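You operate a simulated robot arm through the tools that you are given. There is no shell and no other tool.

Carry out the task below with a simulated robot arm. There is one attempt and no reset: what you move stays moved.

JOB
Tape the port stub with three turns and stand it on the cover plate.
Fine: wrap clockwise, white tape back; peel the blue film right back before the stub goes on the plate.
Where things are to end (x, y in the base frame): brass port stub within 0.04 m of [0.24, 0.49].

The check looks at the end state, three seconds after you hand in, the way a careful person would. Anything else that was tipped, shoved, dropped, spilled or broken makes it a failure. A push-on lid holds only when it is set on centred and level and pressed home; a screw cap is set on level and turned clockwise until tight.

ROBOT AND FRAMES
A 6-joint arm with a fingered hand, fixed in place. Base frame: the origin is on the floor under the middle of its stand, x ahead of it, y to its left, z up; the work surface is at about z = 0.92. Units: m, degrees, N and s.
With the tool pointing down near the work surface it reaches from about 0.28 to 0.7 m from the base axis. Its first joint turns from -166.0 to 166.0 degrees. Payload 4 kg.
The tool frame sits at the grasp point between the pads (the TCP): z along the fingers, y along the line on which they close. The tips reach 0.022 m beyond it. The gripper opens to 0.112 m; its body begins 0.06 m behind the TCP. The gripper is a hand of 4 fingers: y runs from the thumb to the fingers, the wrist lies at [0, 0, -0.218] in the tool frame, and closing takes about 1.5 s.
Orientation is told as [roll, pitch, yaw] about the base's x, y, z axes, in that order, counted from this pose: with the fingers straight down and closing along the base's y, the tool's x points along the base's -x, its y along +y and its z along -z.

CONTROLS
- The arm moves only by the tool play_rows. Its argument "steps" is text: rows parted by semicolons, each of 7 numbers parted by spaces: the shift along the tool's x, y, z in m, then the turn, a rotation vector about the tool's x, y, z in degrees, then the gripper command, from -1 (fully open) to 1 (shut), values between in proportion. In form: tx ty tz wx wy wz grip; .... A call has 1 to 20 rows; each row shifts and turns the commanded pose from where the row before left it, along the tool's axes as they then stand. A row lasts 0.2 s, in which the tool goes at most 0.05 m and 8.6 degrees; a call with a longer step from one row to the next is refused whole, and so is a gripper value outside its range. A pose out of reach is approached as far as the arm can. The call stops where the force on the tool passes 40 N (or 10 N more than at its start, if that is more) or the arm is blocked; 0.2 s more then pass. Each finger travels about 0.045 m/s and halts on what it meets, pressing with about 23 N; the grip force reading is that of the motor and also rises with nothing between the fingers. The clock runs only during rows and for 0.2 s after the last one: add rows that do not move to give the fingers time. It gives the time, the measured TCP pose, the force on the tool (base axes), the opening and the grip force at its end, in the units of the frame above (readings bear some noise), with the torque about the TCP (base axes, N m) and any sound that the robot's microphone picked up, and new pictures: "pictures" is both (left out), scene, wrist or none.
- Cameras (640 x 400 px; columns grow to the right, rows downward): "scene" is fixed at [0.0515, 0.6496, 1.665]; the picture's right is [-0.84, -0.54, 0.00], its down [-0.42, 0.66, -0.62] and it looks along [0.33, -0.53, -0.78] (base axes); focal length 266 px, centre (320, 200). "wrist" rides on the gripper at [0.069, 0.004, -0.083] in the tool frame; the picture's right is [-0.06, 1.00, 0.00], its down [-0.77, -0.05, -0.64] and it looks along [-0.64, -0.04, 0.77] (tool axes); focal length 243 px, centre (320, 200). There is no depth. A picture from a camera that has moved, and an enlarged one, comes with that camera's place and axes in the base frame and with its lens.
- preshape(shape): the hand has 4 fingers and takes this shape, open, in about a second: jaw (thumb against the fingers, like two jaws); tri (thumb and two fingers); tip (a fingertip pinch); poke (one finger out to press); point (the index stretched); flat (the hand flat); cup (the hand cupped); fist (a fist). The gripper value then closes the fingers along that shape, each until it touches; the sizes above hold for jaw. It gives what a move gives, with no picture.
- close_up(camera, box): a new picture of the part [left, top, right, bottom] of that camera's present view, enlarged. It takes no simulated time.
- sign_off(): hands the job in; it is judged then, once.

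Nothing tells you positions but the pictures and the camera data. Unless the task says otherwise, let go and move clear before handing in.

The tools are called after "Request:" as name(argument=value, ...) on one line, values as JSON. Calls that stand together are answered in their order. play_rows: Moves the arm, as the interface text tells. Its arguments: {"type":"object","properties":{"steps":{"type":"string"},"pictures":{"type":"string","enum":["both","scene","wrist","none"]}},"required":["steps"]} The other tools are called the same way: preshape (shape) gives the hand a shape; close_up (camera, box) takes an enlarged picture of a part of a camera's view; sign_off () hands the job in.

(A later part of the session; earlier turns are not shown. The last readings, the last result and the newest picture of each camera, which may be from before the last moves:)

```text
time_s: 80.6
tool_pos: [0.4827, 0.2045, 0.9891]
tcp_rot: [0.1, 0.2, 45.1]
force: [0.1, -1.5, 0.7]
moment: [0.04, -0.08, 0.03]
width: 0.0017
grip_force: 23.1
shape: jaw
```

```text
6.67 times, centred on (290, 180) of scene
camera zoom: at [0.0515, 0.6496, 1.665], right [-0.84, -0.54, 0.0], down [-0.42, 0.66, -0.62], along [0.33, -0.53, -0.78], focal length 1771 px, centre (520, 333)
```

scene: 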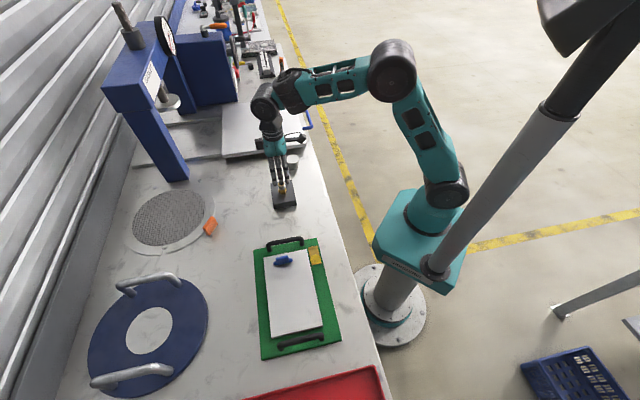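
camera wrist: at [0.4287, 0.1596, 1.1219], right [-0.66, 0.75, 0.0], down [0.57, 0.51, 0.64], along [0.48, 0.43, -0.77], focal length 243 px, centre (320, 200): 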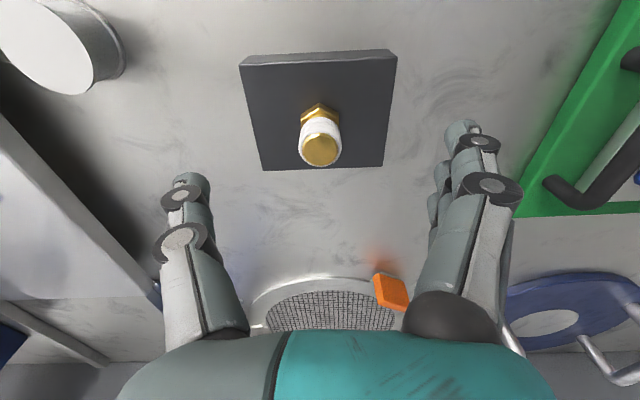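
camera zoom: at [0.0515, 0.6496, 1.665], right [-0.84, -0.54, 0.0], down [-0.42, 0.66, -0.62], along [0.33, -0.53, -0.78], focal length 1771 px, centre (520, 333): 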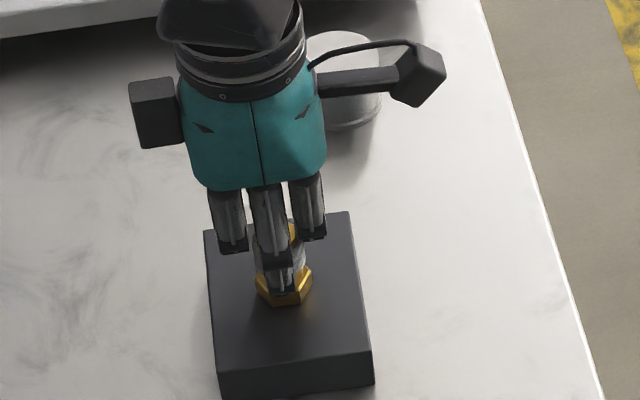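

The hand rose 4 mm but the stub did not follow. I'll look very closely at how the fingers meet it.

Request:
close_up(camera="scene", box=[274, 170, 298, 194])

Request:
close_up(camera="wrist", box=[270, 120, 390, 240])

```text
16.00 times, centred on (286, 182) of scene
camera zoom: at [0.0515, 0.6496, 1.665], right [-0.84, -0.54, 0.0], down [-0.42, 0.66, -0.62], along [0.33, -0.53, -0.78], focal length 4251 px, centre (864, 488)
```

zoom: 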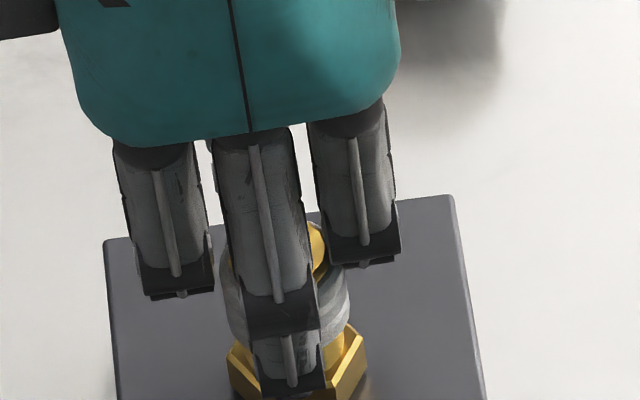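

```text
3.33 times, centred on (330, 180) of wrist
camera zoom: at [0.4308, 0.1587, 1.074], right [-0.66, 0.75, 0.0], down [0.57, 0.51, 0.64], along [0.48, 0.43, -0.77], focal length 809 px, centre (287, 267)
```

zoom: 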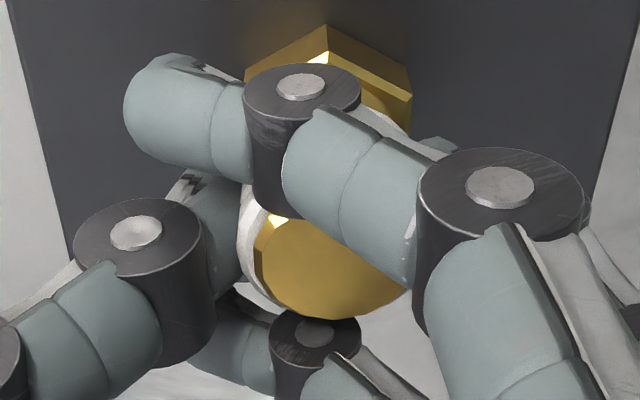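

The stub is properly caged by thumb, middle and side fingers. I'll test a small 3 mm lift and read the vertical force straight after.

Request:
play_rows(steps="0 0 -0.003 0 0 0 1", pictures="none")

Request:
play_rows(steps="0 0 -0.003 0 0 0 1", pictures="none")

Request:
close_up(camera="wrist", box=[270, 120, 390, 240])

Request:
close_up(camera="scene", box=[270, 165, 302, 200])

```text
time_s: 81.0
tool_pos: [0.4825, 0.2056, 0.9929]
tcp_rot: [0.0, 0.0, 45.2]
force: [0.0, -0.6, 0.3]
moment: [0.02, -0.12, 0.01]
width: 0.0013
grip_force: 22.9
shape: jaw
```

```text
time_s: 81.4
tool_pos: [0.4839, 0.2053, 0.9962]
tcp_rot: [-0.1, 0.0, 45.2]
force: [2.3, 1.4, 0.9]
moment: [0.0, -0.08, -0.01]
width: 0.0013
grip_force: 23.2
shape: jaw
```

```text
3.33 times, centred on (330, 180) of wrist
camera zoom: at [0.431, 0.1588, 1.0803], right [-0.66, 0.75, 0.0], down [0.57, 0.51, 0.64], along [0.48, 0.43, -0.77], focal length 809 px, centre (287, 267)
```

zoom: 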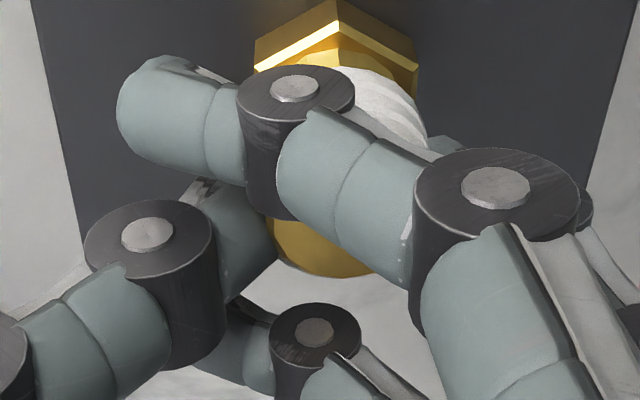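

```text
11.43 times, centred on (286, 182) of scene
camera zoom: at [0.0515, 0.6496, 1.665], right [-0.84, -0.54, 0.0], down [-0.42, 0.66, -0.62], along [0.33, -0.53, -0.78], focal length 3037 px, centre (709, 400)
```

zoom: 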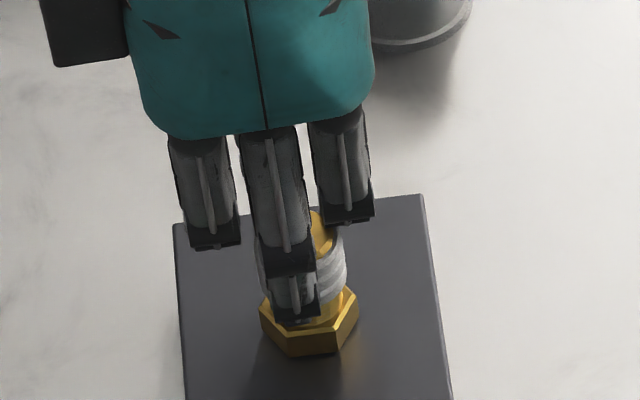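

The fingers slide along the stub with almost no vertical load, so the side fingers are closing past it and no real squeeze develops. I'll open, rise clear and try the fingertip-pinch shape in the air.

Request:
play_rows(steps="0 0 0 0 0 0 0.7; 0 0 0 0 0 0 0.4; 0 0 0 0 0 0 0.1; 0 0 0 0 0 0 -0.3; 0 0 0 0 0 0 -0.7; 0 0 0 0 0 0 -1; 0 0 0 0 0 0 -1; 0 0 -0.03 0 0 0 -1; 0 0 -0.03 0 0 0 -1; 0 0 -0.03 0 0 0 -1; 0 0 0 0 0 0 -1", pictures="none")

Request:
preshape(shape="tip")

Request:
play_rows(steps="0 0 0 0 0 0 0.3; 0 0 0 0 0 0 0.6; 0 0 0 0 0 0 0.6; 0 0 0 0 0 0 0.6; 0 0 0 0 0 0 0.6; 0 0 0 0 0 0 0.6", pictures="both")

Request:
close_up(camera="wrist", box=[200, 60, 480, 280])

Request:
close_up(camera="scene", box=[250, 120, 330, 220])

```text
time_s: 83.8
tool_pos: [0.4824, 0.2041, 1.0868]
tcp_rot: [0.0, 0.0, 45.2]
force: [0.5, 0.4, 0.2]
moment: [0.0, -0.04, -0.02]
width: 0.1119
grip_force: 0.1
shape: jaw
```

```text
time_s: 84.7
tool_pos: [0.4843, 0.2051, 1.0858]
tcp_rot: [0.0, 0.0, 45.2]
force: [-0.1, 0.5, 0.2]
moment: [-0.03, -0.03, 0.01]
width: 0.112
grip_force: 0.0
shape: tip
```

```text
time_s: 86.1
tool_pos: [0.4826, 0.2048, 1.0849]
tcp_rot: [-0.1, 0.1, 45.1]
force: [0.1, -0.9, -0.3]
moment: [0.03, -0.03, 0.01]
width: 0.0231
grip_force: 0.0
shape: tip
camera wrist: at [0.4308, 0.1586, 1.1705], right [-0.66, 0.75, 0.0], down [0.57, 0.51, 0.64], along [0.48, 0.43, -0.77], focal length 243 px, centre (320, 200)
```

scene: 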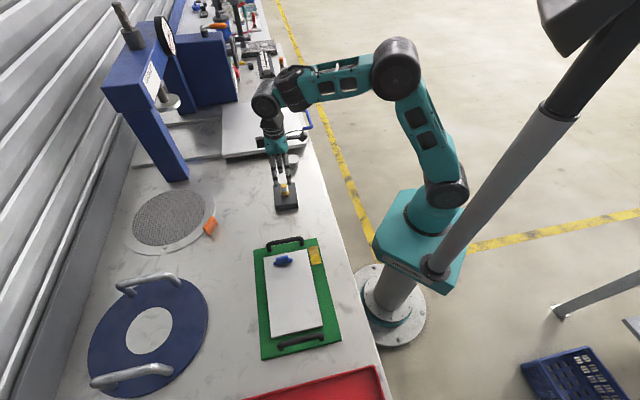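
wrist: 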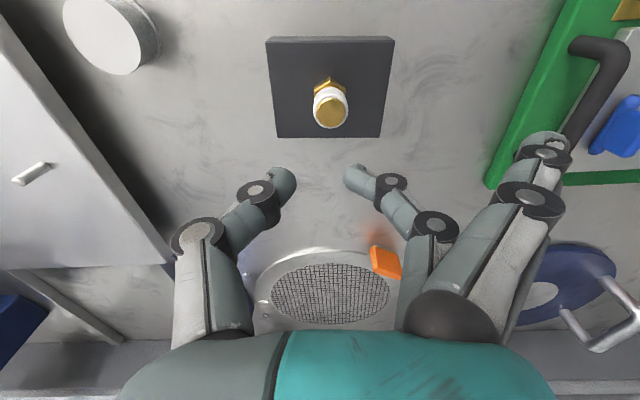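

```text
1.82 times, centred on (340, 170) of wrist
camera zoom: at [0.4308, 0.1586, 1.1705], right [-0.66, 0.75, 0.0], down [0.57, 0.51, 0.64], along [0.48, 0.43, -0.77], focal length 441 px, centre (284, 254)
```

zoom: 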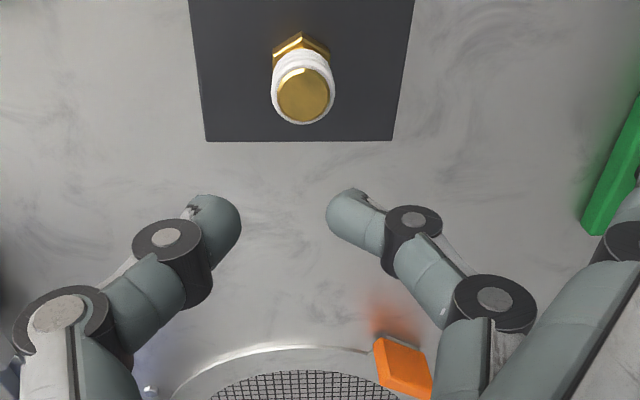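

```text
4.00 times, centred on (290, 170) of scene
camera zoom: at [0.0515, 0.6496, 1.665], right [-0.84, -0.54, 0.0], down [-0.42, 0.66, -0.62], along [0.33, -0.53, -0.78], focal length 1063 px, centre (440, 320)
```

zoom: 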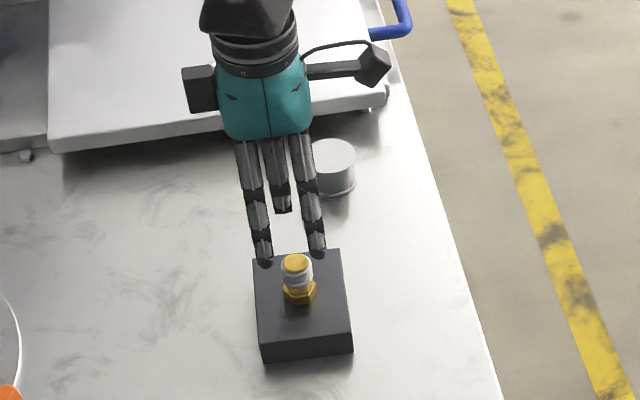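

In the "tip" shape only the thumb and middle finger close, squarely opposed, with the others out of the way. I'll open it a little, align on the stub (aiming slightly thumb-side, since the pinch centre lies a few mm toward the fingers) and come down.

Request:
play_rows(steps="0.003 0.003 0 0 0 0 0.1; 0 0 0.02 0 0 0 0.1; 0 0 0.03 0 0 0 0.1; 0 0 0 0 0 0 0.1; 0 0 0 0 0 0 0.1", pictures="none")

Request:
close_up(camera="wrist", box=[200, 60, 440, 260])

Request:
close_up(camera="scene", box=[260, 140, 320, 210])

```text
time_s: 87.3
tool_pos: [0.4793, 0.2032, 1.0355]
tcp_rot: [0.0, 0.0, 45.3]
force: [-0.1, -0.5, 0.4]
moment: [0.01, -0.01, 0.0]
width: 0.0498
grip_force: 0.0
shape: tip
```

```text
2.00 times, centred on (320, 160) of wrist
camera zoom: at [0.427, 0.158, 1.1205], right [-0.66, 0.75, 0.0], down [0.57, 0.51, 0.64], along [0.48, 0.43, -0.77], focal length 485 px, centre (320, 280)
```

zoom: 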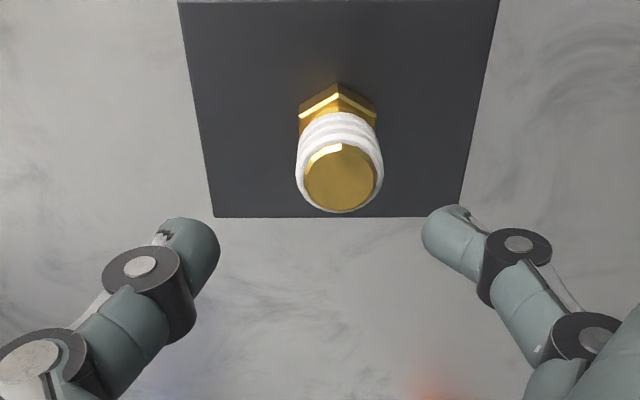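

```text
5.71 times, centred on (290, 175) of scene
camera zoom: at [0.0515, 0.6496, 1.665], right [-0.84, -0.54, 0.0], down [-0.42, 0.66, -0.62], along [0.33, -0.53, -0.78], focal length 1518 px, centre (491, 343)
```

zoom: 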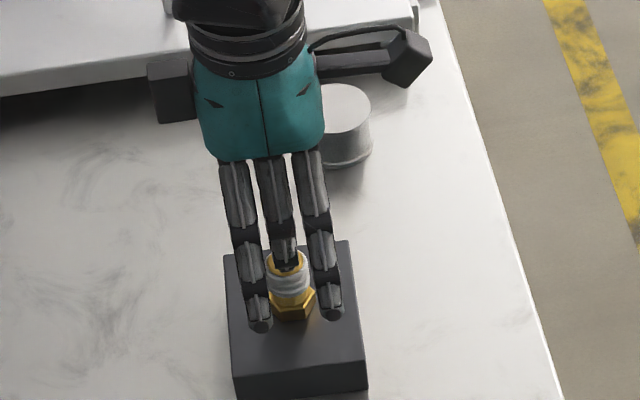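

Aligned as intended: the stub is on the finger axis and about 5 mm toward the middle finger. Descending to grip height.

Request:
play_rows(steps="0 0 0.02 0 0 0 0.1; 0 0 0.02 0 0 0 0.1; 0 0 0.0115 0 0 0 0.1; 0 0 0 0 0 0 0.3; 0 0 0 0 0 0 0.3; 0 0 0 0 0 0 0.3", pictures="none")

Request:
close_up(camera="wrist", box=[220, 100, 420, 260])

Request:
close_up(camera="scene", box=[270, 165, 302, 200])

```text
time_s: 88.7
tool_pos: [0.4797, 0.2049, 0.9846]
tcp_rot: [0.1, 0.0, 45.2]
force: [-0.7, -0.2, -0.2]
moment: [-0.04, -0.02, -0.01]
width: 0.0396
grip_force: 0.2
shape: tip
```

```text
2.50 times, centred on (320, 180) of wrist
camera zoom: at [0.4265, 0.1587, 1.0693], right [-0.66, 0.75, 0.0], down [0.57, 0.51, 0.64], along [0.48, 0.43, -0.77], focal length 606 px, centre (320, 250)
```

zoom: 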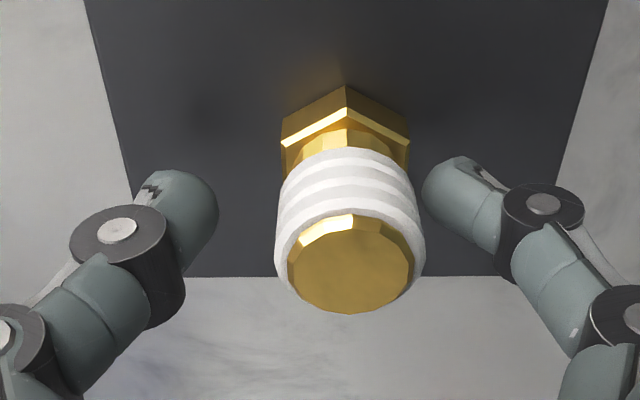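

```text
11.43 times, centred on (286, 182) of scene
camera zoom: at [0.0515, 0.6496, 1.665], right [-0.84, -0.54, 0.0], down [-0.42, 0.66, -0.62], along [0.33, -0.53, -0.78], focal length 3037 px, centre (709, 400)
```

zoom: 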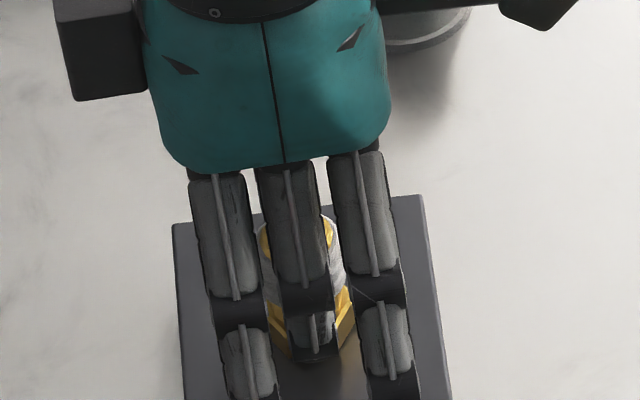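

The pinch axis lines up, though the stub is a bit nearer the middle finger than ideal. I'll shift 2 mm and close gradually.

Request:
play_rows(steps="0 0.002 0 0 0 0 0.35; 0 0 0 0 0 0 0.45; 0 0 0 0 0 0 0.55; 0 0 0 0 0 0 0.65; 0 0 0 0 0 0 0.8; 0 0 0 0 0 0 1; 0 0 0 0 0 0 1; 0 0 0 0 0 0 1", pictures="none")

Request:
close_up(camera="wrist", box=[220, 100, 420, 260])

Request:
close_up(camera="scene", box=[270, 165, 302, 200])

```text
time_s: 90.5
tool_pos: [0.4782, 0.2072, 0.9844]
tcp_rot: [0.0, 0.1, 45.2]
force: [-0.9, 4.2, 0.0]
moment: [0.2, 0.14, 0.08]
width: 0.0159
grip_force: 22.8
shape: tip
```

```text
2.50 times, centred on (320, 180) of wrist
camera zoom: at [0.4251, 0.1605, 1.0691], right [-0.66, 0.75, 0.0], down [0.57, 0.51, 0.64], along [0.48, 0.43, -0.77], focal length 606 px, centre (320, 250)
```

zoom: 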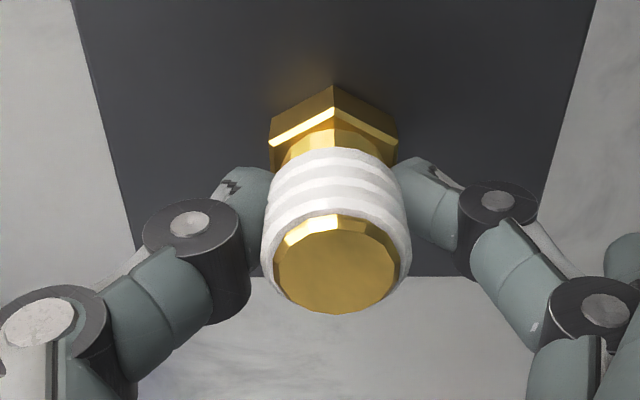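

```text
11.43 times, centred on (286, 182) of scene
camera zoom: at [0.0515, 0.6496, 1.665], right [-0.84, -0.54, 0.0], down [-0.42, 0.66, -0.62], along [0.33, -0.53, -0.78], focal length 3037 px, centre (709, 400)
```

zoom: 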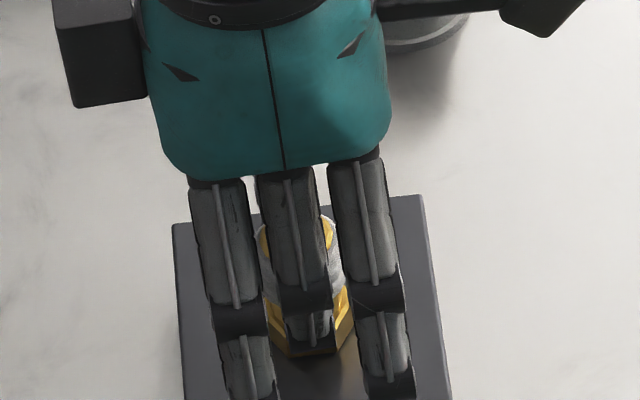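

Now it's a true pinch: the width of 0.016 matches the stub's diameter at 23 N, with the block undisturbed. I'll ease the small side load and lift in small steps.

Request:
play_rows(steps="0 0.001 0 0 0 0 1; 0 0 0 0 0 0 1; 0 0 -0.002 0 0 0 1; 0 0 -0.002 0 0 0 1", pictures="none")

Request:
close_up(camera="wrist", box=[220, 100, 420, 260])

Request:
close_up(camera="scene", box=[270, 165, 302, 200])

```text
time_s: 91.5
tool_pos: [0.4764, 0.2076, 0.9874]
tcp_rot: [0.1, 0.2, 45.2]
force: [-0.4, 0.2, 0.0]
moment: [0.0, -0.05, -0.01]
width: 0.0136
grip_force: 22.7
shape: tip
```

```text
2.50 times, centred on (320, 180) of wrist
camera zoom: at [0.4245, 0.1611, 1.0723], right [-0.66, 0.75, 0.0], down [0.58, 0.51, 0.64], along [0.48, 0.42, -0.77], focal length 606 px, centre (320, 250)
```

zoom: 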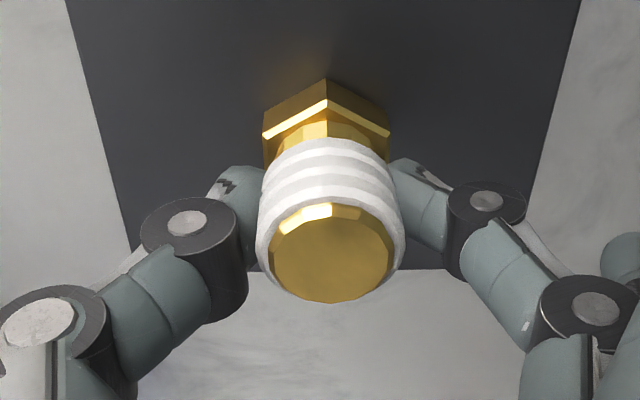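

```text
11.43 times, centred on (286, 182) of scene
camera zoom: at [0.0515, 0.6496, 1.665], right [-0.84, -0.54, 0.0], down [-0.42, 0.66, -0.62], along [0.33, -0.53, -0.78], focal length 3037 px, centre (709, 400)
```

zoom: 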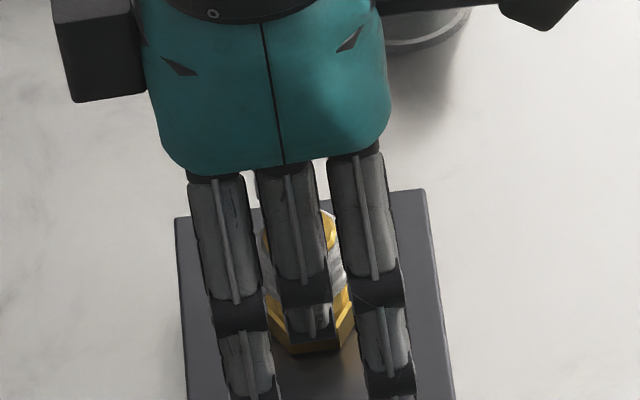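

I need to see whether the block is lifting with the stub, so I'll check the whole block in the scene view.

Request:
close_up(camera="scene", box=[255, 160, 320, 220])

Request:
close_up(camera="wrist", box=[180, 20, 480, 240])

```text
6.67 times, centred on (288, 190) of scene
camera zoom: at [0.0515, 0.6496, 1.665], right [-0.84, -0.54, 0.0], down [-0.42, 0.66, -0.62], along [0.33, -0.53, -0.78], focal length 1771 px, centre (537, 267)
```

zoom: 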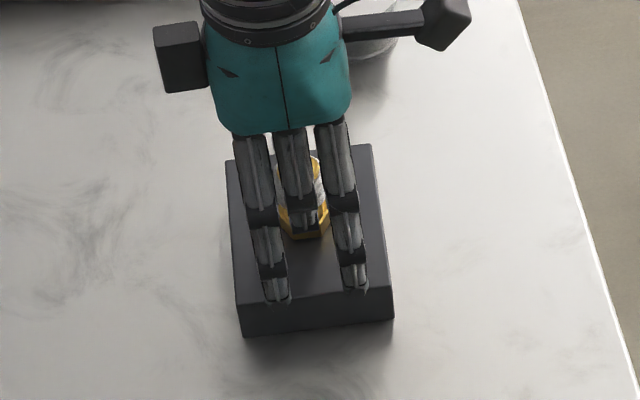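

```text
1.82 times, centred on (330, 130) of wrist
camera zoom: at [0.4245, 0.1611, 1.0723], right [-0.66, 0.75, 0.0], down [0.58, 0.51, 0.64], along [0.48, 0.42, -0.77], focal length 441 px, centre (302, 327)
```

zoom: 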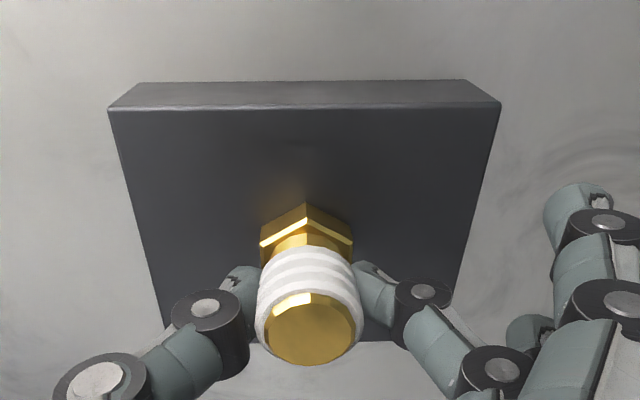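

The stub keeps exactly the same place on the block after all this, so they appear to be one piece, i.e. a stub on its own base. I'll test another small lift with the pinch and read the force at once.

Request:
play_rows(steps="0 0 -0.004 0 0 0 1", pictures="none")

Request:
close_up(camera="scene", box=[255, 160, 320, 220])

Request:
close_up(camera="wrist", box=[180, 20, 480, 240])

```text
time_s: 91.9
tool_pos: [0.4773, 0.2077, 0.9928]
tcp_rot: [-0.1, 0.1, 45.2]
force: [-0.8, 0.1, -18.9]
moment: [-0.04, -0.03, 0.02]
width: 0.0137
grip_force: 22.5
shape: tip
```

```text
6.67 times, centred on (288, 190) of scene
camera zoom: at [0.0515, 0.6496, 1.665], right [-0.84, -0.54, 0.0], down [-0.42, 0.66, -0.62], along [0.33, -0.53, -0.78], focal length 1771 px, centre (537, 267)
```

zoom: 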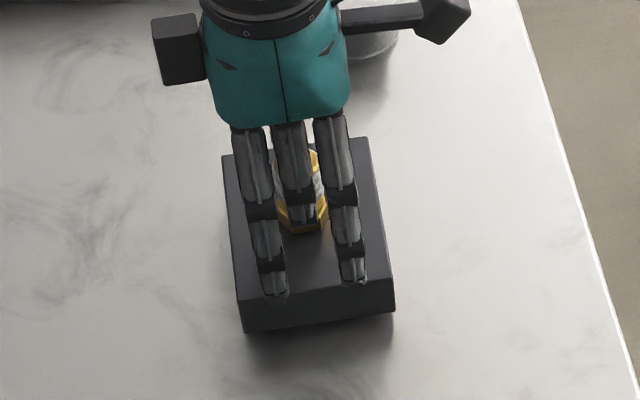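

```text
1.82 times, centred on (330, 130) of wrist
camera zoom: at [0.4248, 0.161, 1.0766], right [-0.66, 0.75, 0.0], down [0.57, 0.51, 0.64], along [0.48, 0.43, -0.77], focal length 441 px, centre (302, 327)
```

zoom: 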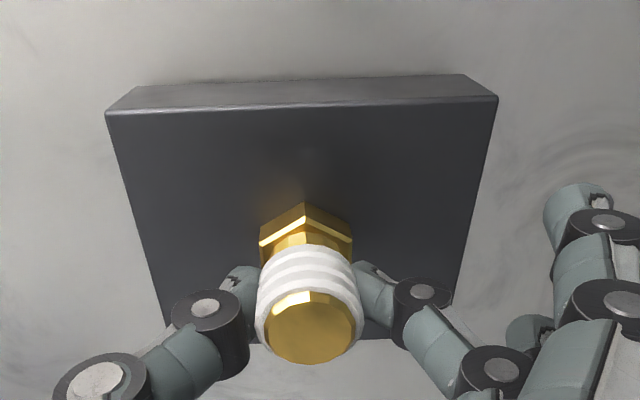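

That settles it: the load reads −19 N and the block has come off the bench with the stub, so they are one piece of about 1.9 kg. A fingertip pinch is too weak to carry that, so I'll set it down and grip the base block across its 0.079 m side instead.

Request:
play_rows(steps="0 0 0.002 0 0 0 1; 0 0 0.002 0 0 0 1; 0 0 0.002 0 0 0 1; 0 0 0 0 0 0 1", pictures="none")

Request:
close_up(camera="scene", box=[255, 160, 320, 220])

```text
time_s: 92.9
tool_pos: [0.4771, 0.207, 0.985]
tcp_rot: [0.0, -0.1, 45.1]
force: [-0.3, -0.1, -13.9]
moment: [0.04, -0.01, 0.0]
width: 0.0136
grip_force: 23.1
shape: tip
```

```text
6.67 times, centred on (288, 190) of scene
camera zoom: at [0.0515, 0.6496, 1.665], right [-0.84, -0.54, 0.0], down [-0.42, 0.66, -0.62], along [0.33, -0.53, -0.78], focal length 1771 px, centre (537, 267)
```

zoom: 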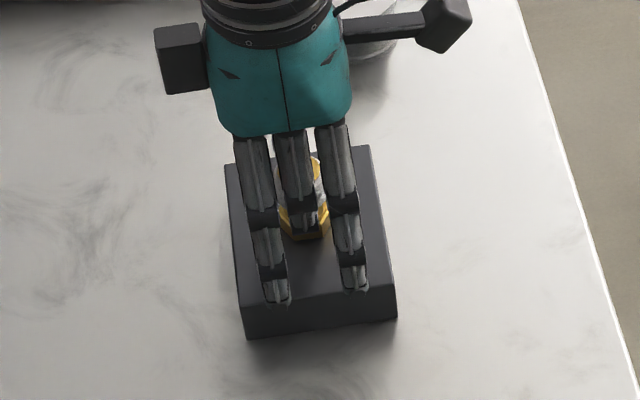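

Request:
play_rows(steps="0 0 0.001 0 0 0 1; 0 0 0.001 0 0 0 1; 0 0 0.001 0 0 0 1; 0 0 0 0 0 0 1", pictures="none")

```text
time_s: 93.9
tool_pos: [0.4773, 0.2078, 0.9847]
tcp_rot: [0.0, -0.1, 45.1]
force: [-2.8, -1.3, 9.4]
moment: [0.06, 0.16, 0.01]
width: 0.0146
grip_force: 23.2
shape: tip
```

It's seated on the bench again. I'll release, rise clear, return to the jaw shape and turn the hand to close across the block.

Request:
play_rows(steps="0 0 -0.001 0 0 0 1; 0 0 0 0 0 0 0.7; 0 0 0 0 0 0 0.4; 0 0 0 0 0 0 0.1; 0 0 0 0 0 0 -0.3; 0 0 0 0 0 0 -0.7; 0 0 0 0 0 0 -1; 0 0 0 0 0 0 -1; 0 0 -0.03 0 0 0 -1; 0 0 -0.04 0 0 0 -1; 0 0 -0.04 0 0 0 -1; 0 0 0 0 0 0 -1", pictures="none")

Request:
preshape(shape="jaw")

Request:
play_rows(steps="0 0 0 0 0 8.2 -1; 0 0 0 0 0 8.2 -1; 0 0 0 0 0 8.2 -1; 0 0 0 0 0 8.2 -1; 0 0 0 0 0 8.2 -1; 0 0 0 0 0 8.2 -1; 0 0 0 0 0 8.2 -1; 0 0 0 0 0 8.2 -1; 0 0 0 0 0 8.2 -1; 0 0 0 0 0 8.2 -1; 0 0 0 0 0 8.2 -1; 0 0 0 0 0 0 -1", pictures="both")

Request:
close_up(camera="wrist", box=[180, 20, 480, 220])

```text
time_s: 96.5
tool_pos: [0.4769, 0.2083, 1.0932]
tcp_rot: [0.1, 0.0, 45.2]
force: [0.0, 0.3, -0.3]
moment: [0.02, 0.0, 0.02]
width: 0.112
grip_force: 0.0
shape: tip
```

```text
time_s: 97.4
tool_pos: [0.4759, 0.2074, 1.0943]
tcp_rot: [0.0, -0.1, 45.2]
force: [-0.6, 0.0, 0.4]
moment: [0.0, -0.02, 0.01]
width: 0.1119
grip_force: 0.0
shape: jaw
```

```text
time_s: 100.0
tool_pos: [0.4767, 0.2077, 1.0942]
tcp_rot: [-0.1, -0.1, -45.1]
force: [-0.8, 0.0, -0.1]
moment: [0.0, 0.0, -0.01]
width: 0.1118
grip_force: 0.0
shape: jaw
camera wrist: at [0.4302, 0.2593, 1.1788], right [0.75, 0.66, 0.0], down [0.51, -0.58, 0.64], along [0.42, -0.48, -0.77], focal length 243 px, centre (320, 200)
```

scene: 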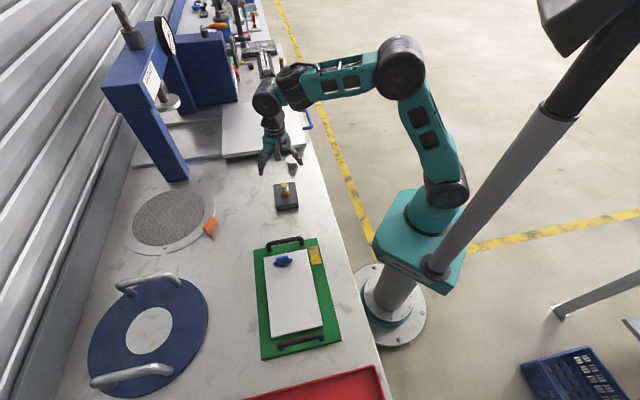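
wrist: 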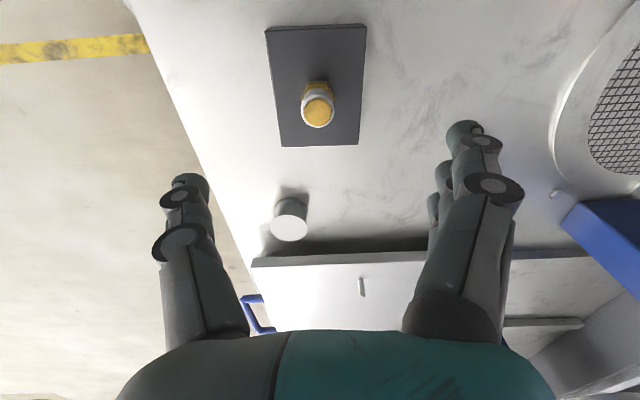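

```text
2.00 times, centred on (330, 120) of wrist
camera zoom: at [0.4302, 0.2593, 1.1788], right [0.75, 0.66, 0.0], down [0.51, -0.58, 0.64], along [0.42, -0.48, -0.77], focal length 485 px, centre (300, 360)
```

zoom: 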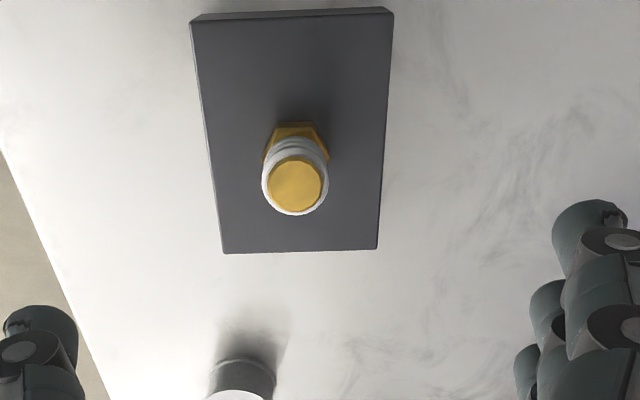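

The block measures about 0.10 × 0.079 m with the stub at its centre, and it is only 1–2° off the hand's axes. I'll align and descend so the fingers straddle the block, tips just above the bench.

Request:
play_rows(steps="0 -0.002 0 0 0 1.6 -1; 0 0 0.035 0 0 0 -1; 0 0 0.035 0 0 0 -1; 0 0 0.03 0 0 0 -1; 0 0 0 0 0 0 -1", pictures="wrist")

Request:
close_up(camera="wrist", box=[140, 40, 500, 260])

Request:
close_up(camera="scene", box=[245, 150, 325, 220])

```text
time_s: 101.2
tool_pos: [0.4762, 0.207, 0.9941]
tcp_rot: [0.0, 0.1, -46.7]
force: [0.2, -0.3, -0.2]
moment: [-0.01, 0.01, 0.0]
width: 0.1119
grip_force: 0.2
shape: jaw
camera wrist: at [0.4303, 0.2595, 1.0786], right [0.77, 0.64, 0.0], down [0.49, -0.59, 0.64], along [0.41, -0.49, -0.77], focal length 243 px, centre (320, 200)
```

wrist: 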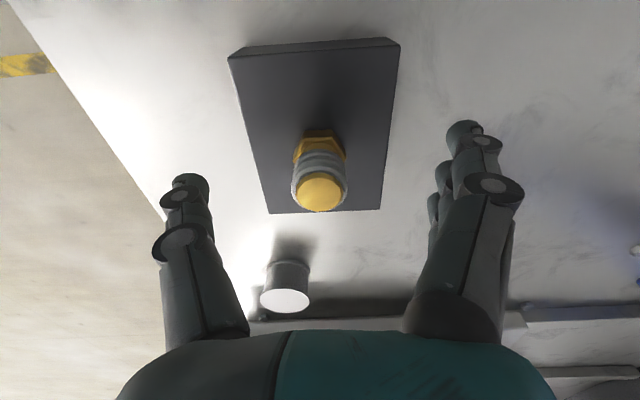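

```text
1.78 times, centred on (320, 150) of wrist
camera zoom: at [0.4303, 0.2595, 1.0786], right [0.77, 0.64, 0.0], down [0.49, -0.59, 0.64], along [0.41, -0.49, -0.77], focal length 431 px, centre (320, 289)
```

zoom: 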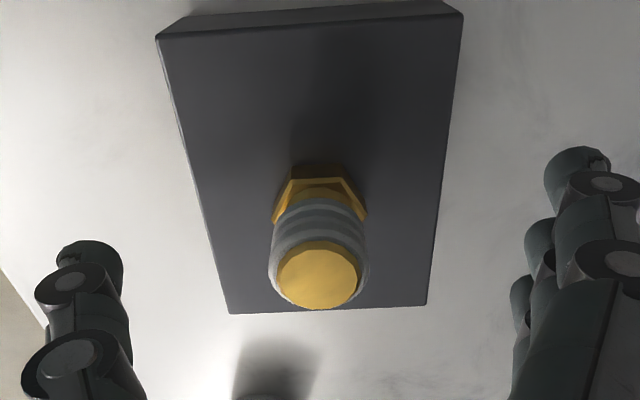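

```text
5.71 times, centred on (285, 185) of scene
camera zoom: at [0.0515, 0.6496, 1.665], right [-0.84, -0.54, 0.0], down [-0.42, 0.66, -0.62], along [0.33, -0.53, -0.78], focal length 1518 px, centre (520, 286)
```

zoom: 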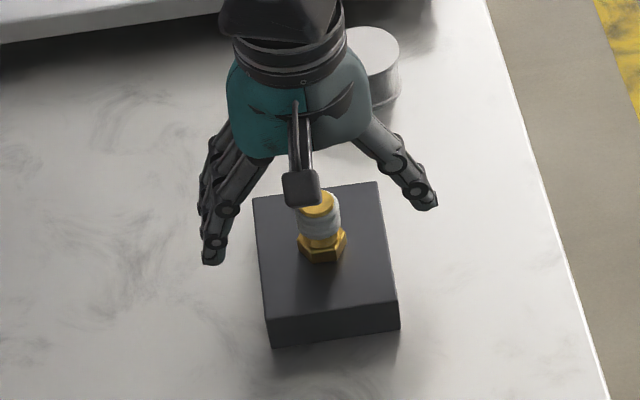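

Nicely aligned: the block is centred within 1 mm and square to the fingers. I'll descend the last 4.6 cm.

Request:
play_rows(steps="0 -0.0005 0.02 0 0 0 -1; 0 0 0.015 0 0 0 -1; 0 0 0.008 0 0 0 -1; 0 0 0.003 0 0 0 -1; 0 0 0 0 0 0 -1", pictures="wrist")

Request:
close_up(camera="scene", box=[245, 150, 325, 220])

```text
time_s: 102.4
tool_pos: [0.4754, 0.2052, 0.9492]
tcp_rot: [0.1, 0.1, -46.6]
force: [-0.1, 0.4, -0.6]
moment: [0.02, -0.02, 0.03]
width: 0.1119
grip_force: 0.1
shape: jaw
camera wrist: at [0.4304, 0.2586, 1.0326], right [0.77, 0.64, 0.0], down [0.49, -0.59, 0.64], along [0.41, -0.49, -0.77], focal length 243 px, centre (320, 200)
```

wrist: 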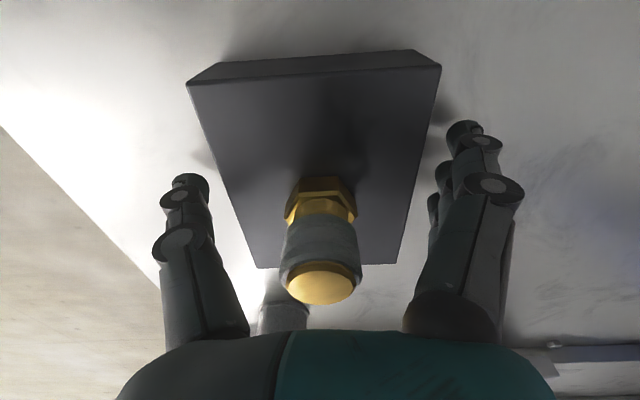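

```text
5.71 times, centred on (285, 185) of scene
camera zoom: at [0.0515, 0.6496, 1.665], right [-0.84, -0.54, 0.0], down [-0.42, 0.66, -0.62], along [0.33, -0.53, -0.78], focal length 1518 px, centre (520, 286)
```

zoom: 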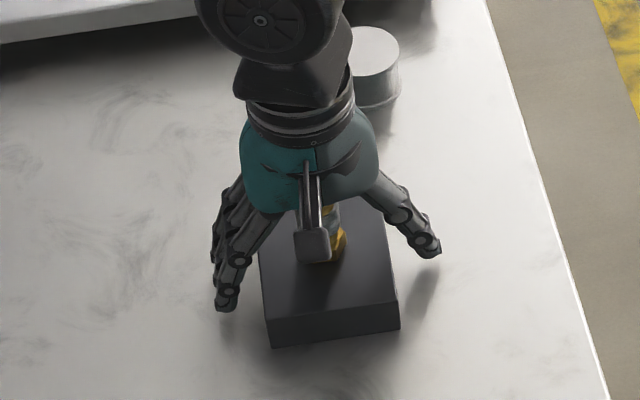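

The fingers straddle the block with no contact yet. I'll lower 2 mm more and close.

Request:
play_rows(steps="0 0 0.002 0 0 0 -1; 0 0 0 0 0 0 -0.7; 0 0 0 0 0 0 -0.4; 0 0 0 0 0 0 0; 0 0 0 0 0 0 0.5; 0 0 0 0 0 0 1; 0 0 0 0 0 0 1; 0 0 0 0 0 0 1; 0 0 0 0 0 0 1", pictures="wrist")

Request:
close_up(camera="scene", box=[245, 150, 325, 220])

```text
time_s: 104.4
tool_pos: [0.475, 0.2054, 0.9462]
tcp_rot: [0.0, 0.0, -46.7]
force: [-0.7, -1.0, -0.6]
moment: [0.04, -0.02, 0.03]
width: 0.0754
grip_force: 23.1
shape: jaw
camera wrist: at [0.4303, 0.2585, 1.0307], right [0.77, 0.64, 0.0], down [0.49, -0.59, 0.64], along [0.41, -0.49, -0.77], focal length 243 px, centre (320, 200)
```

wrist: 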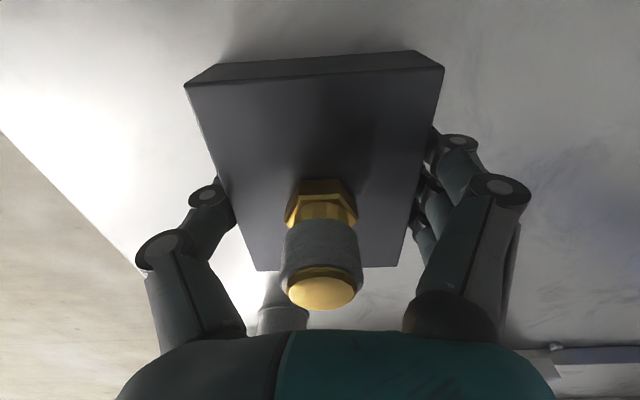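

```text
5.71 times, centred on (285, 185) of scene
camera zoom: at [0.0515, 0.6496, 1.665], right [-0.84, -0.54, 0.0], down [-0.42, 0.66, -0.62], along [0.33, -0.53, -0.78], focal length 1518 px, centre (520, 286)
```

zoom: 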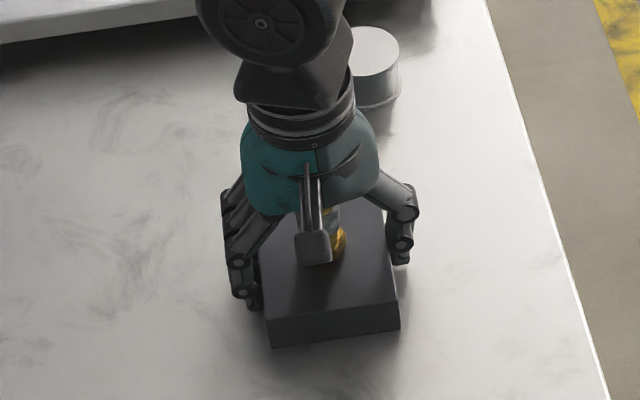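

The block is gripped across its sides (0.075 m at 23 N) with no side load. I'll test-lift in small steps.

Request:
play_rows(steps="0 0 -0.003 0 0 0 1; 0 0 -0.003 0 0 0 1; 0 0 0 0 0 0 1; 0 0 0 0 0 0 1", pictures="wrist")

Request:
close_up(camera="scene", box=[245, 150, 325, 220])

```text
time_s: 105.4
tool_pos: [0.4759, 0.2064, 0.9506]
tcp_rot: [0.0, 0.1, -46.5]
force: [0.2, 0.1, -19.3]
moment: [-0.01, -0.03, -0.03]
width: 0.0759
grip_force: 22.4
shape: jaw
camera wrist: at [0.4304, 0.2588, 1.0363], right [0.77, 0.64, 0.0], down [0.49, -0.59, 0.64], along [0.41, -0.49, -0.77], focal length 243 px, centre (320, 200)
```

wrist: 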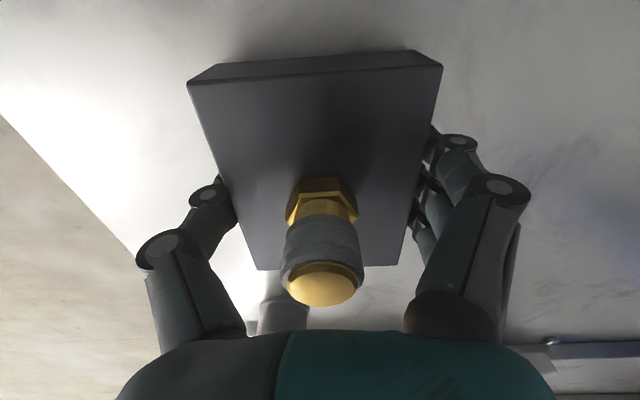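

```text
5.71 times, centred on (285, 185) of scene
camera zoom: at [0.0515, 0.6496, 1.665], right [-0.84, -0.54, 0.0], down [-0.42, 0.66, -0.62], along [0.33, -0.53, -0.78], focal length 1518 px, centre (520, 286)
```

zoom: 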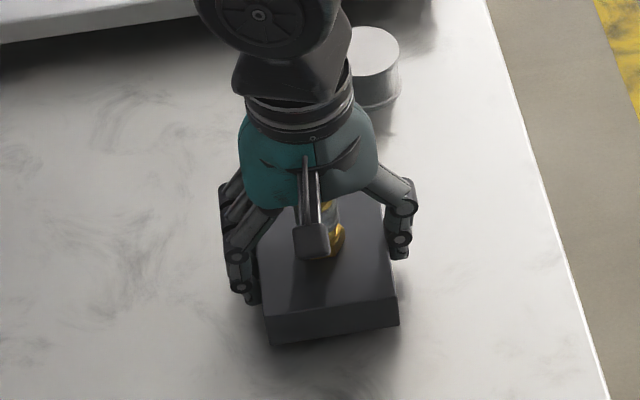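

It lifts cleanly and holds at about 19 N. I'll raise it 12 cm gradually and check for slip before travelling.

Request:
play_rows(steps="0 0 -0.006 0 0 0 1; 0 0 -0.012 0 0 0 1; 0 0 -0.017 0 0 0 1; 0 0 -0.02 0 0 0 1; 0 0 -0.02 0 0 0 1; 0 0 -0.018 0 0 0 1; 0 0 -0.012 0 0 0 1; 0 0 -0.006 0 0 0 1; 0 0 0 0 0 0 1; 0 0 0 0 0 0 1", pictures="both")

```text
time_s: 107.6
tool_pos: [0.475, 0.2053, 1.0632]
tcp_rot: [0.0, 0.0, -46.6]
force: [0.6, 0.6, -18.9]
moment: [-0.05, -0.01, -0.01]
width: 0.0758
grip_force: 23.0
shape: jaw
camera wrist: at [0.4305, 0.2585, 1.1475], right [0.77, 0.64, 0.0], down [0.49, -0.59, 0.64], along [0.41, -0.49, -0.77], focal length 243 px, centre (320, 200)
```

scene: 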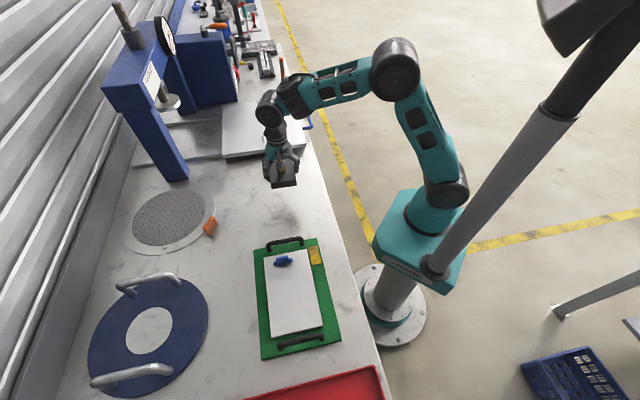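
wrist: 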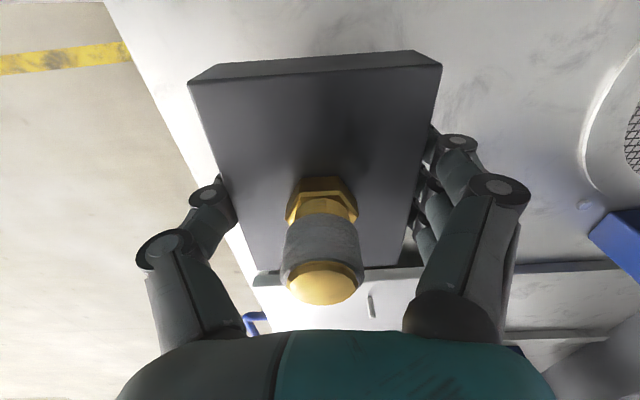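

No slip at all: the wrist view is unchanged. I'll carry it smoothly to above the plate at (0.24, 0.49).

Request:
play_rows(steps="0.01 0.0015 0 0 0 0 1; 0.02 0.0015 0 0 0 0 1; 0.026 0.0016 0 0 0 0 1; 0.026 0.0016 0 0 0 0 1; 0.026 0.0016 0 0 0 0 1; 0.026 0.0016 0 0 0 0 1; 0.026 0.0016 0 0 0 0 1; 0.026 0.0016 0 0 0 0 1; 0.026 0.0016 0 0 0 0 1; 0.026 0.0016 0 0 0 0 1; 0.026 0.0016 0 0 0 0 1; 0.026 0.0016 0 0 0 0 1; 0.026 0.0016 0 0 0 0 1; 0.026 0.0016 0 0 0 0 1; 0.018 0.0015 0 0 0 0 1; 0.008 0.001 0 0 0 0 1; 0 0 0 0 0 -1.6 1; 0 0 0 0 0 0 1; 0 0 0 0 0 0 1", pictures="both")

Request:
close_up(camera="scene", box=[230, 220, 360, 370])

```text
time_s: 111.6
tool_pos: [0.2402, 0.4895, 1.063]
tcp_rot: [-0.1, -0.1, -44.9]
force: [-0.9, -0.5, -19.0]
moment: [-0.02, -0.01, -0.02]
width: 0.0762
grip_force: 22.9
shape: jaw
camera wrist: at [0.1939, 0.5418, 1.1476], right [0.75, 0.66, 0.0], down [0.51, -0.58, 0.64], along [0.42, -0.48, -0.77], focal length 243 px, centre (320, 200)
```

scene: 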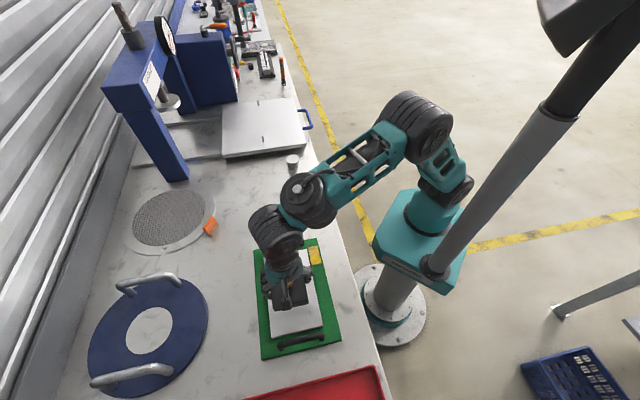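
wrist: 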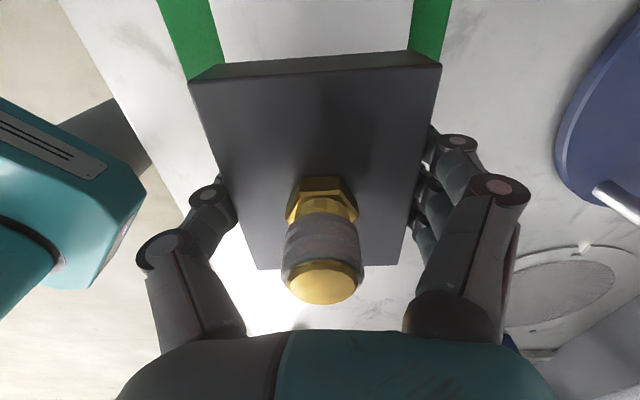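

```text
2.67 times, centred on (295, 295) of scene
camera zoom: at [0.0515, 0.6496, 1.665], right [-0.84, -0.54, 0.0], down [-0.42, 0.66, -0.62], along [0.33, -0.53, -0.78], focal length 708 px, centre (387, -53)
```

zoom: 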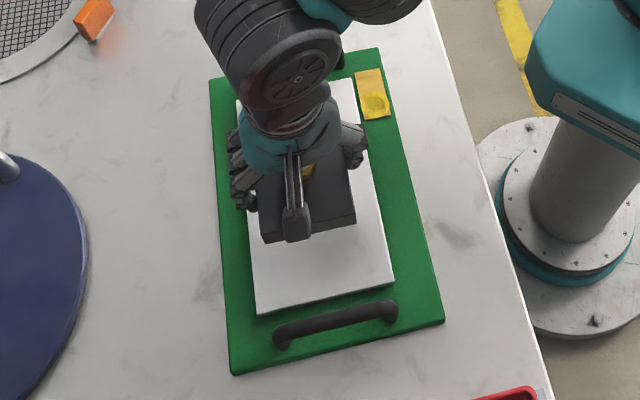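

I'm directly over the target and holding steady. I'll lower to just above the plate and then settle in small steps, watching the load come off.

Request:
play_rows(steps="0 0 0.01 0 0 0 1; 0 0 0.018 0 0 0 1; 0 0 0.02 0 0 0 1; 0 0 0.018 0 0 0 1; 0 0 0.01 0 0 0 1; 0 0 0.006 0 0 0 1; 0 0 0 0 0 0 1; 0 0 0 0 0 0 1", pictures="none")

Request:
close_up(camera="scene", box=[250, 240, 340, 340])

Request:
play_rows(steps="0 0 0.002 0 0 0 1; 0 0 0.002 0 0 0 1; 0 0 0 0 0 0 1", pictures="none")

```text
time_s: 113.4
tool_pos: [0.2408, 0.4904, 0.9822]
tcp_rot: [-0.1, 0.0, -44.9]
force: [-1.1, -0.8, -17.8]
moment: [-0.05, 0.0, -0.01]
width: 0.0762
grip_force: 23.2
shape: jaw
```

```text
4.00 times, centred on (295, 290) of scene
camera zoom: at [0.0515, 0.6496, 1.665], right [-0.84, -0.54, 0.0], down [-0.42, 0.66, -0.62], along [0.33, -0.53, -0.78], focal length 1063 px, centre (420, -160)
```

zoom: 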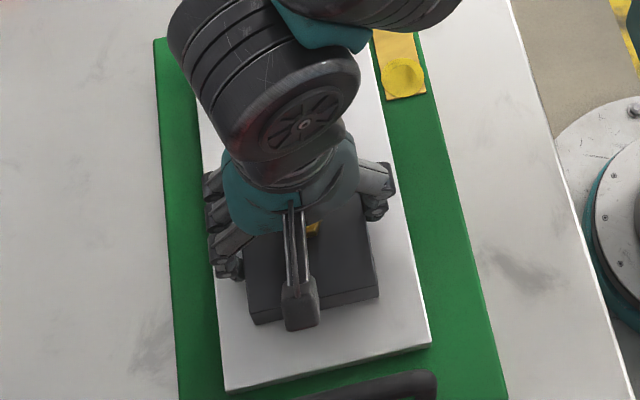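

```text
time_s: 114.2
tool_pos: [0.24, 0.4893, 0.9764]
tcp_rot: [-0.1, 0.0, -45.1]
force: [0.1, 1.4, -19.0]
moment: [-0.02, -0.02, -0.02]
width: 0.0761
grip_force: 22.7
shape: jaw
```

Request:
play_rows(steps="0 0 0.002 0 0 0 1; 0 0 0.002 0 0 0 1; 0 0 0 0 0 0 1", pictures="none")

```text
time_s: 115.0
tool_pos: [0.2406, 0.4906, 0.9744]
tcp_rot: [0.0, 0.1, -45.0]
force: [-1.6, -4.1, 4.5]
moment: [0.01, 0.03, -0.01]
width: 0.0758
grip_force: 23.0
shape: jaw
```

The load has come off (+4.5 N), so the base is resting on the plate. I'll check, then open the hand gently.

Request:
close_up(camera="wrist", box=[100, 0, 540, 320])

Request:
play_rows(steps="0 0 0 0 0 0 0.1; 0 0 0 0 0 0 -0.2; 0 0 0 0 0 0 -0.45; 0 0 0 0 0 0 -0.6; 0 0 0 0 0 0 -0.8; 0 0 0 0 0 0 -0.9; 0 0 0 0 0 0 -0.9; 0 0 0 0 0 0 -0.9", pictures="wrist")

Request:
close_up(camera="scene", box=[250, 240, 340, 340])

```text
1.25 times, centred on (320, 160) of wrist
camera zoom: at [0.1938, 0.5421, 1.0592], right [0.75, 0.66, 0.0], down [0.51, -0.58, 0.64], along [0.42, -0.48, -0.77], focal length 303 px, centre (320, 250)
```

zoom: 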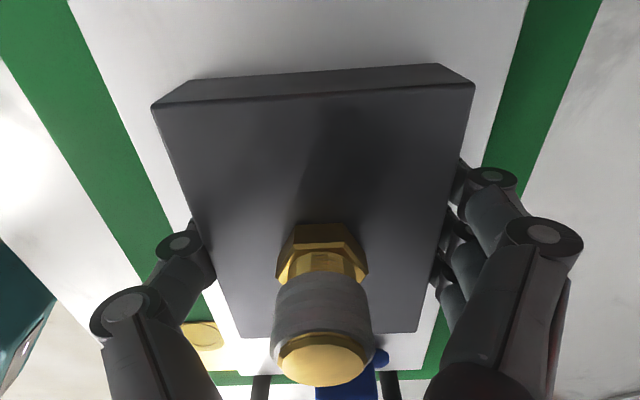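

```text
time_s: 116.8
tool_pos: [0.2397, 0.4908, 0.9728]
tcp_rot: [0.0, 0.0, -44.9]
force: [0.8, 0.2, -0.3]
moment: [-0.01, 0.01, 0.03]
width: 0.1062
grip_force: 0.0
shape: jaw
camera wrist: at [0.1937, 0.542, 1.0579], right [0.75, 0.66, 0.0], down [0.51, -0.58, 0.64], along [0.42, -0.48, -0.77], focal length 243 px, centre (320, 200)
```

wrist: 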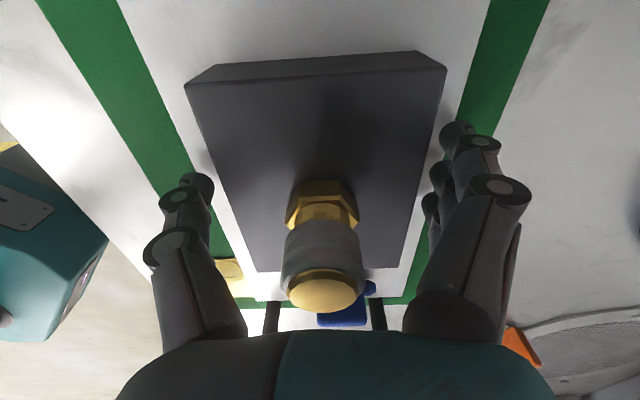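

```text
4.00 times, centred on (295, 290) of scene
camera zoom: at [0.0515, 0.6496, 1.665], right [-0.84, -0.54, 0.0], down [-0.42, 0.66, -0.62], along [0.33, -0.53, -0.78], focal length 1063 px, centre (420, -160)
```

zoom: 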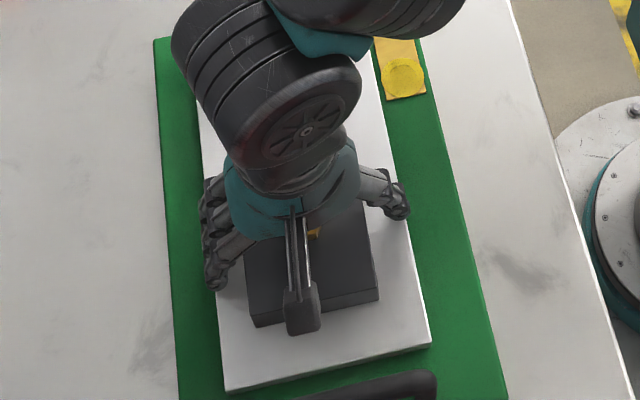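

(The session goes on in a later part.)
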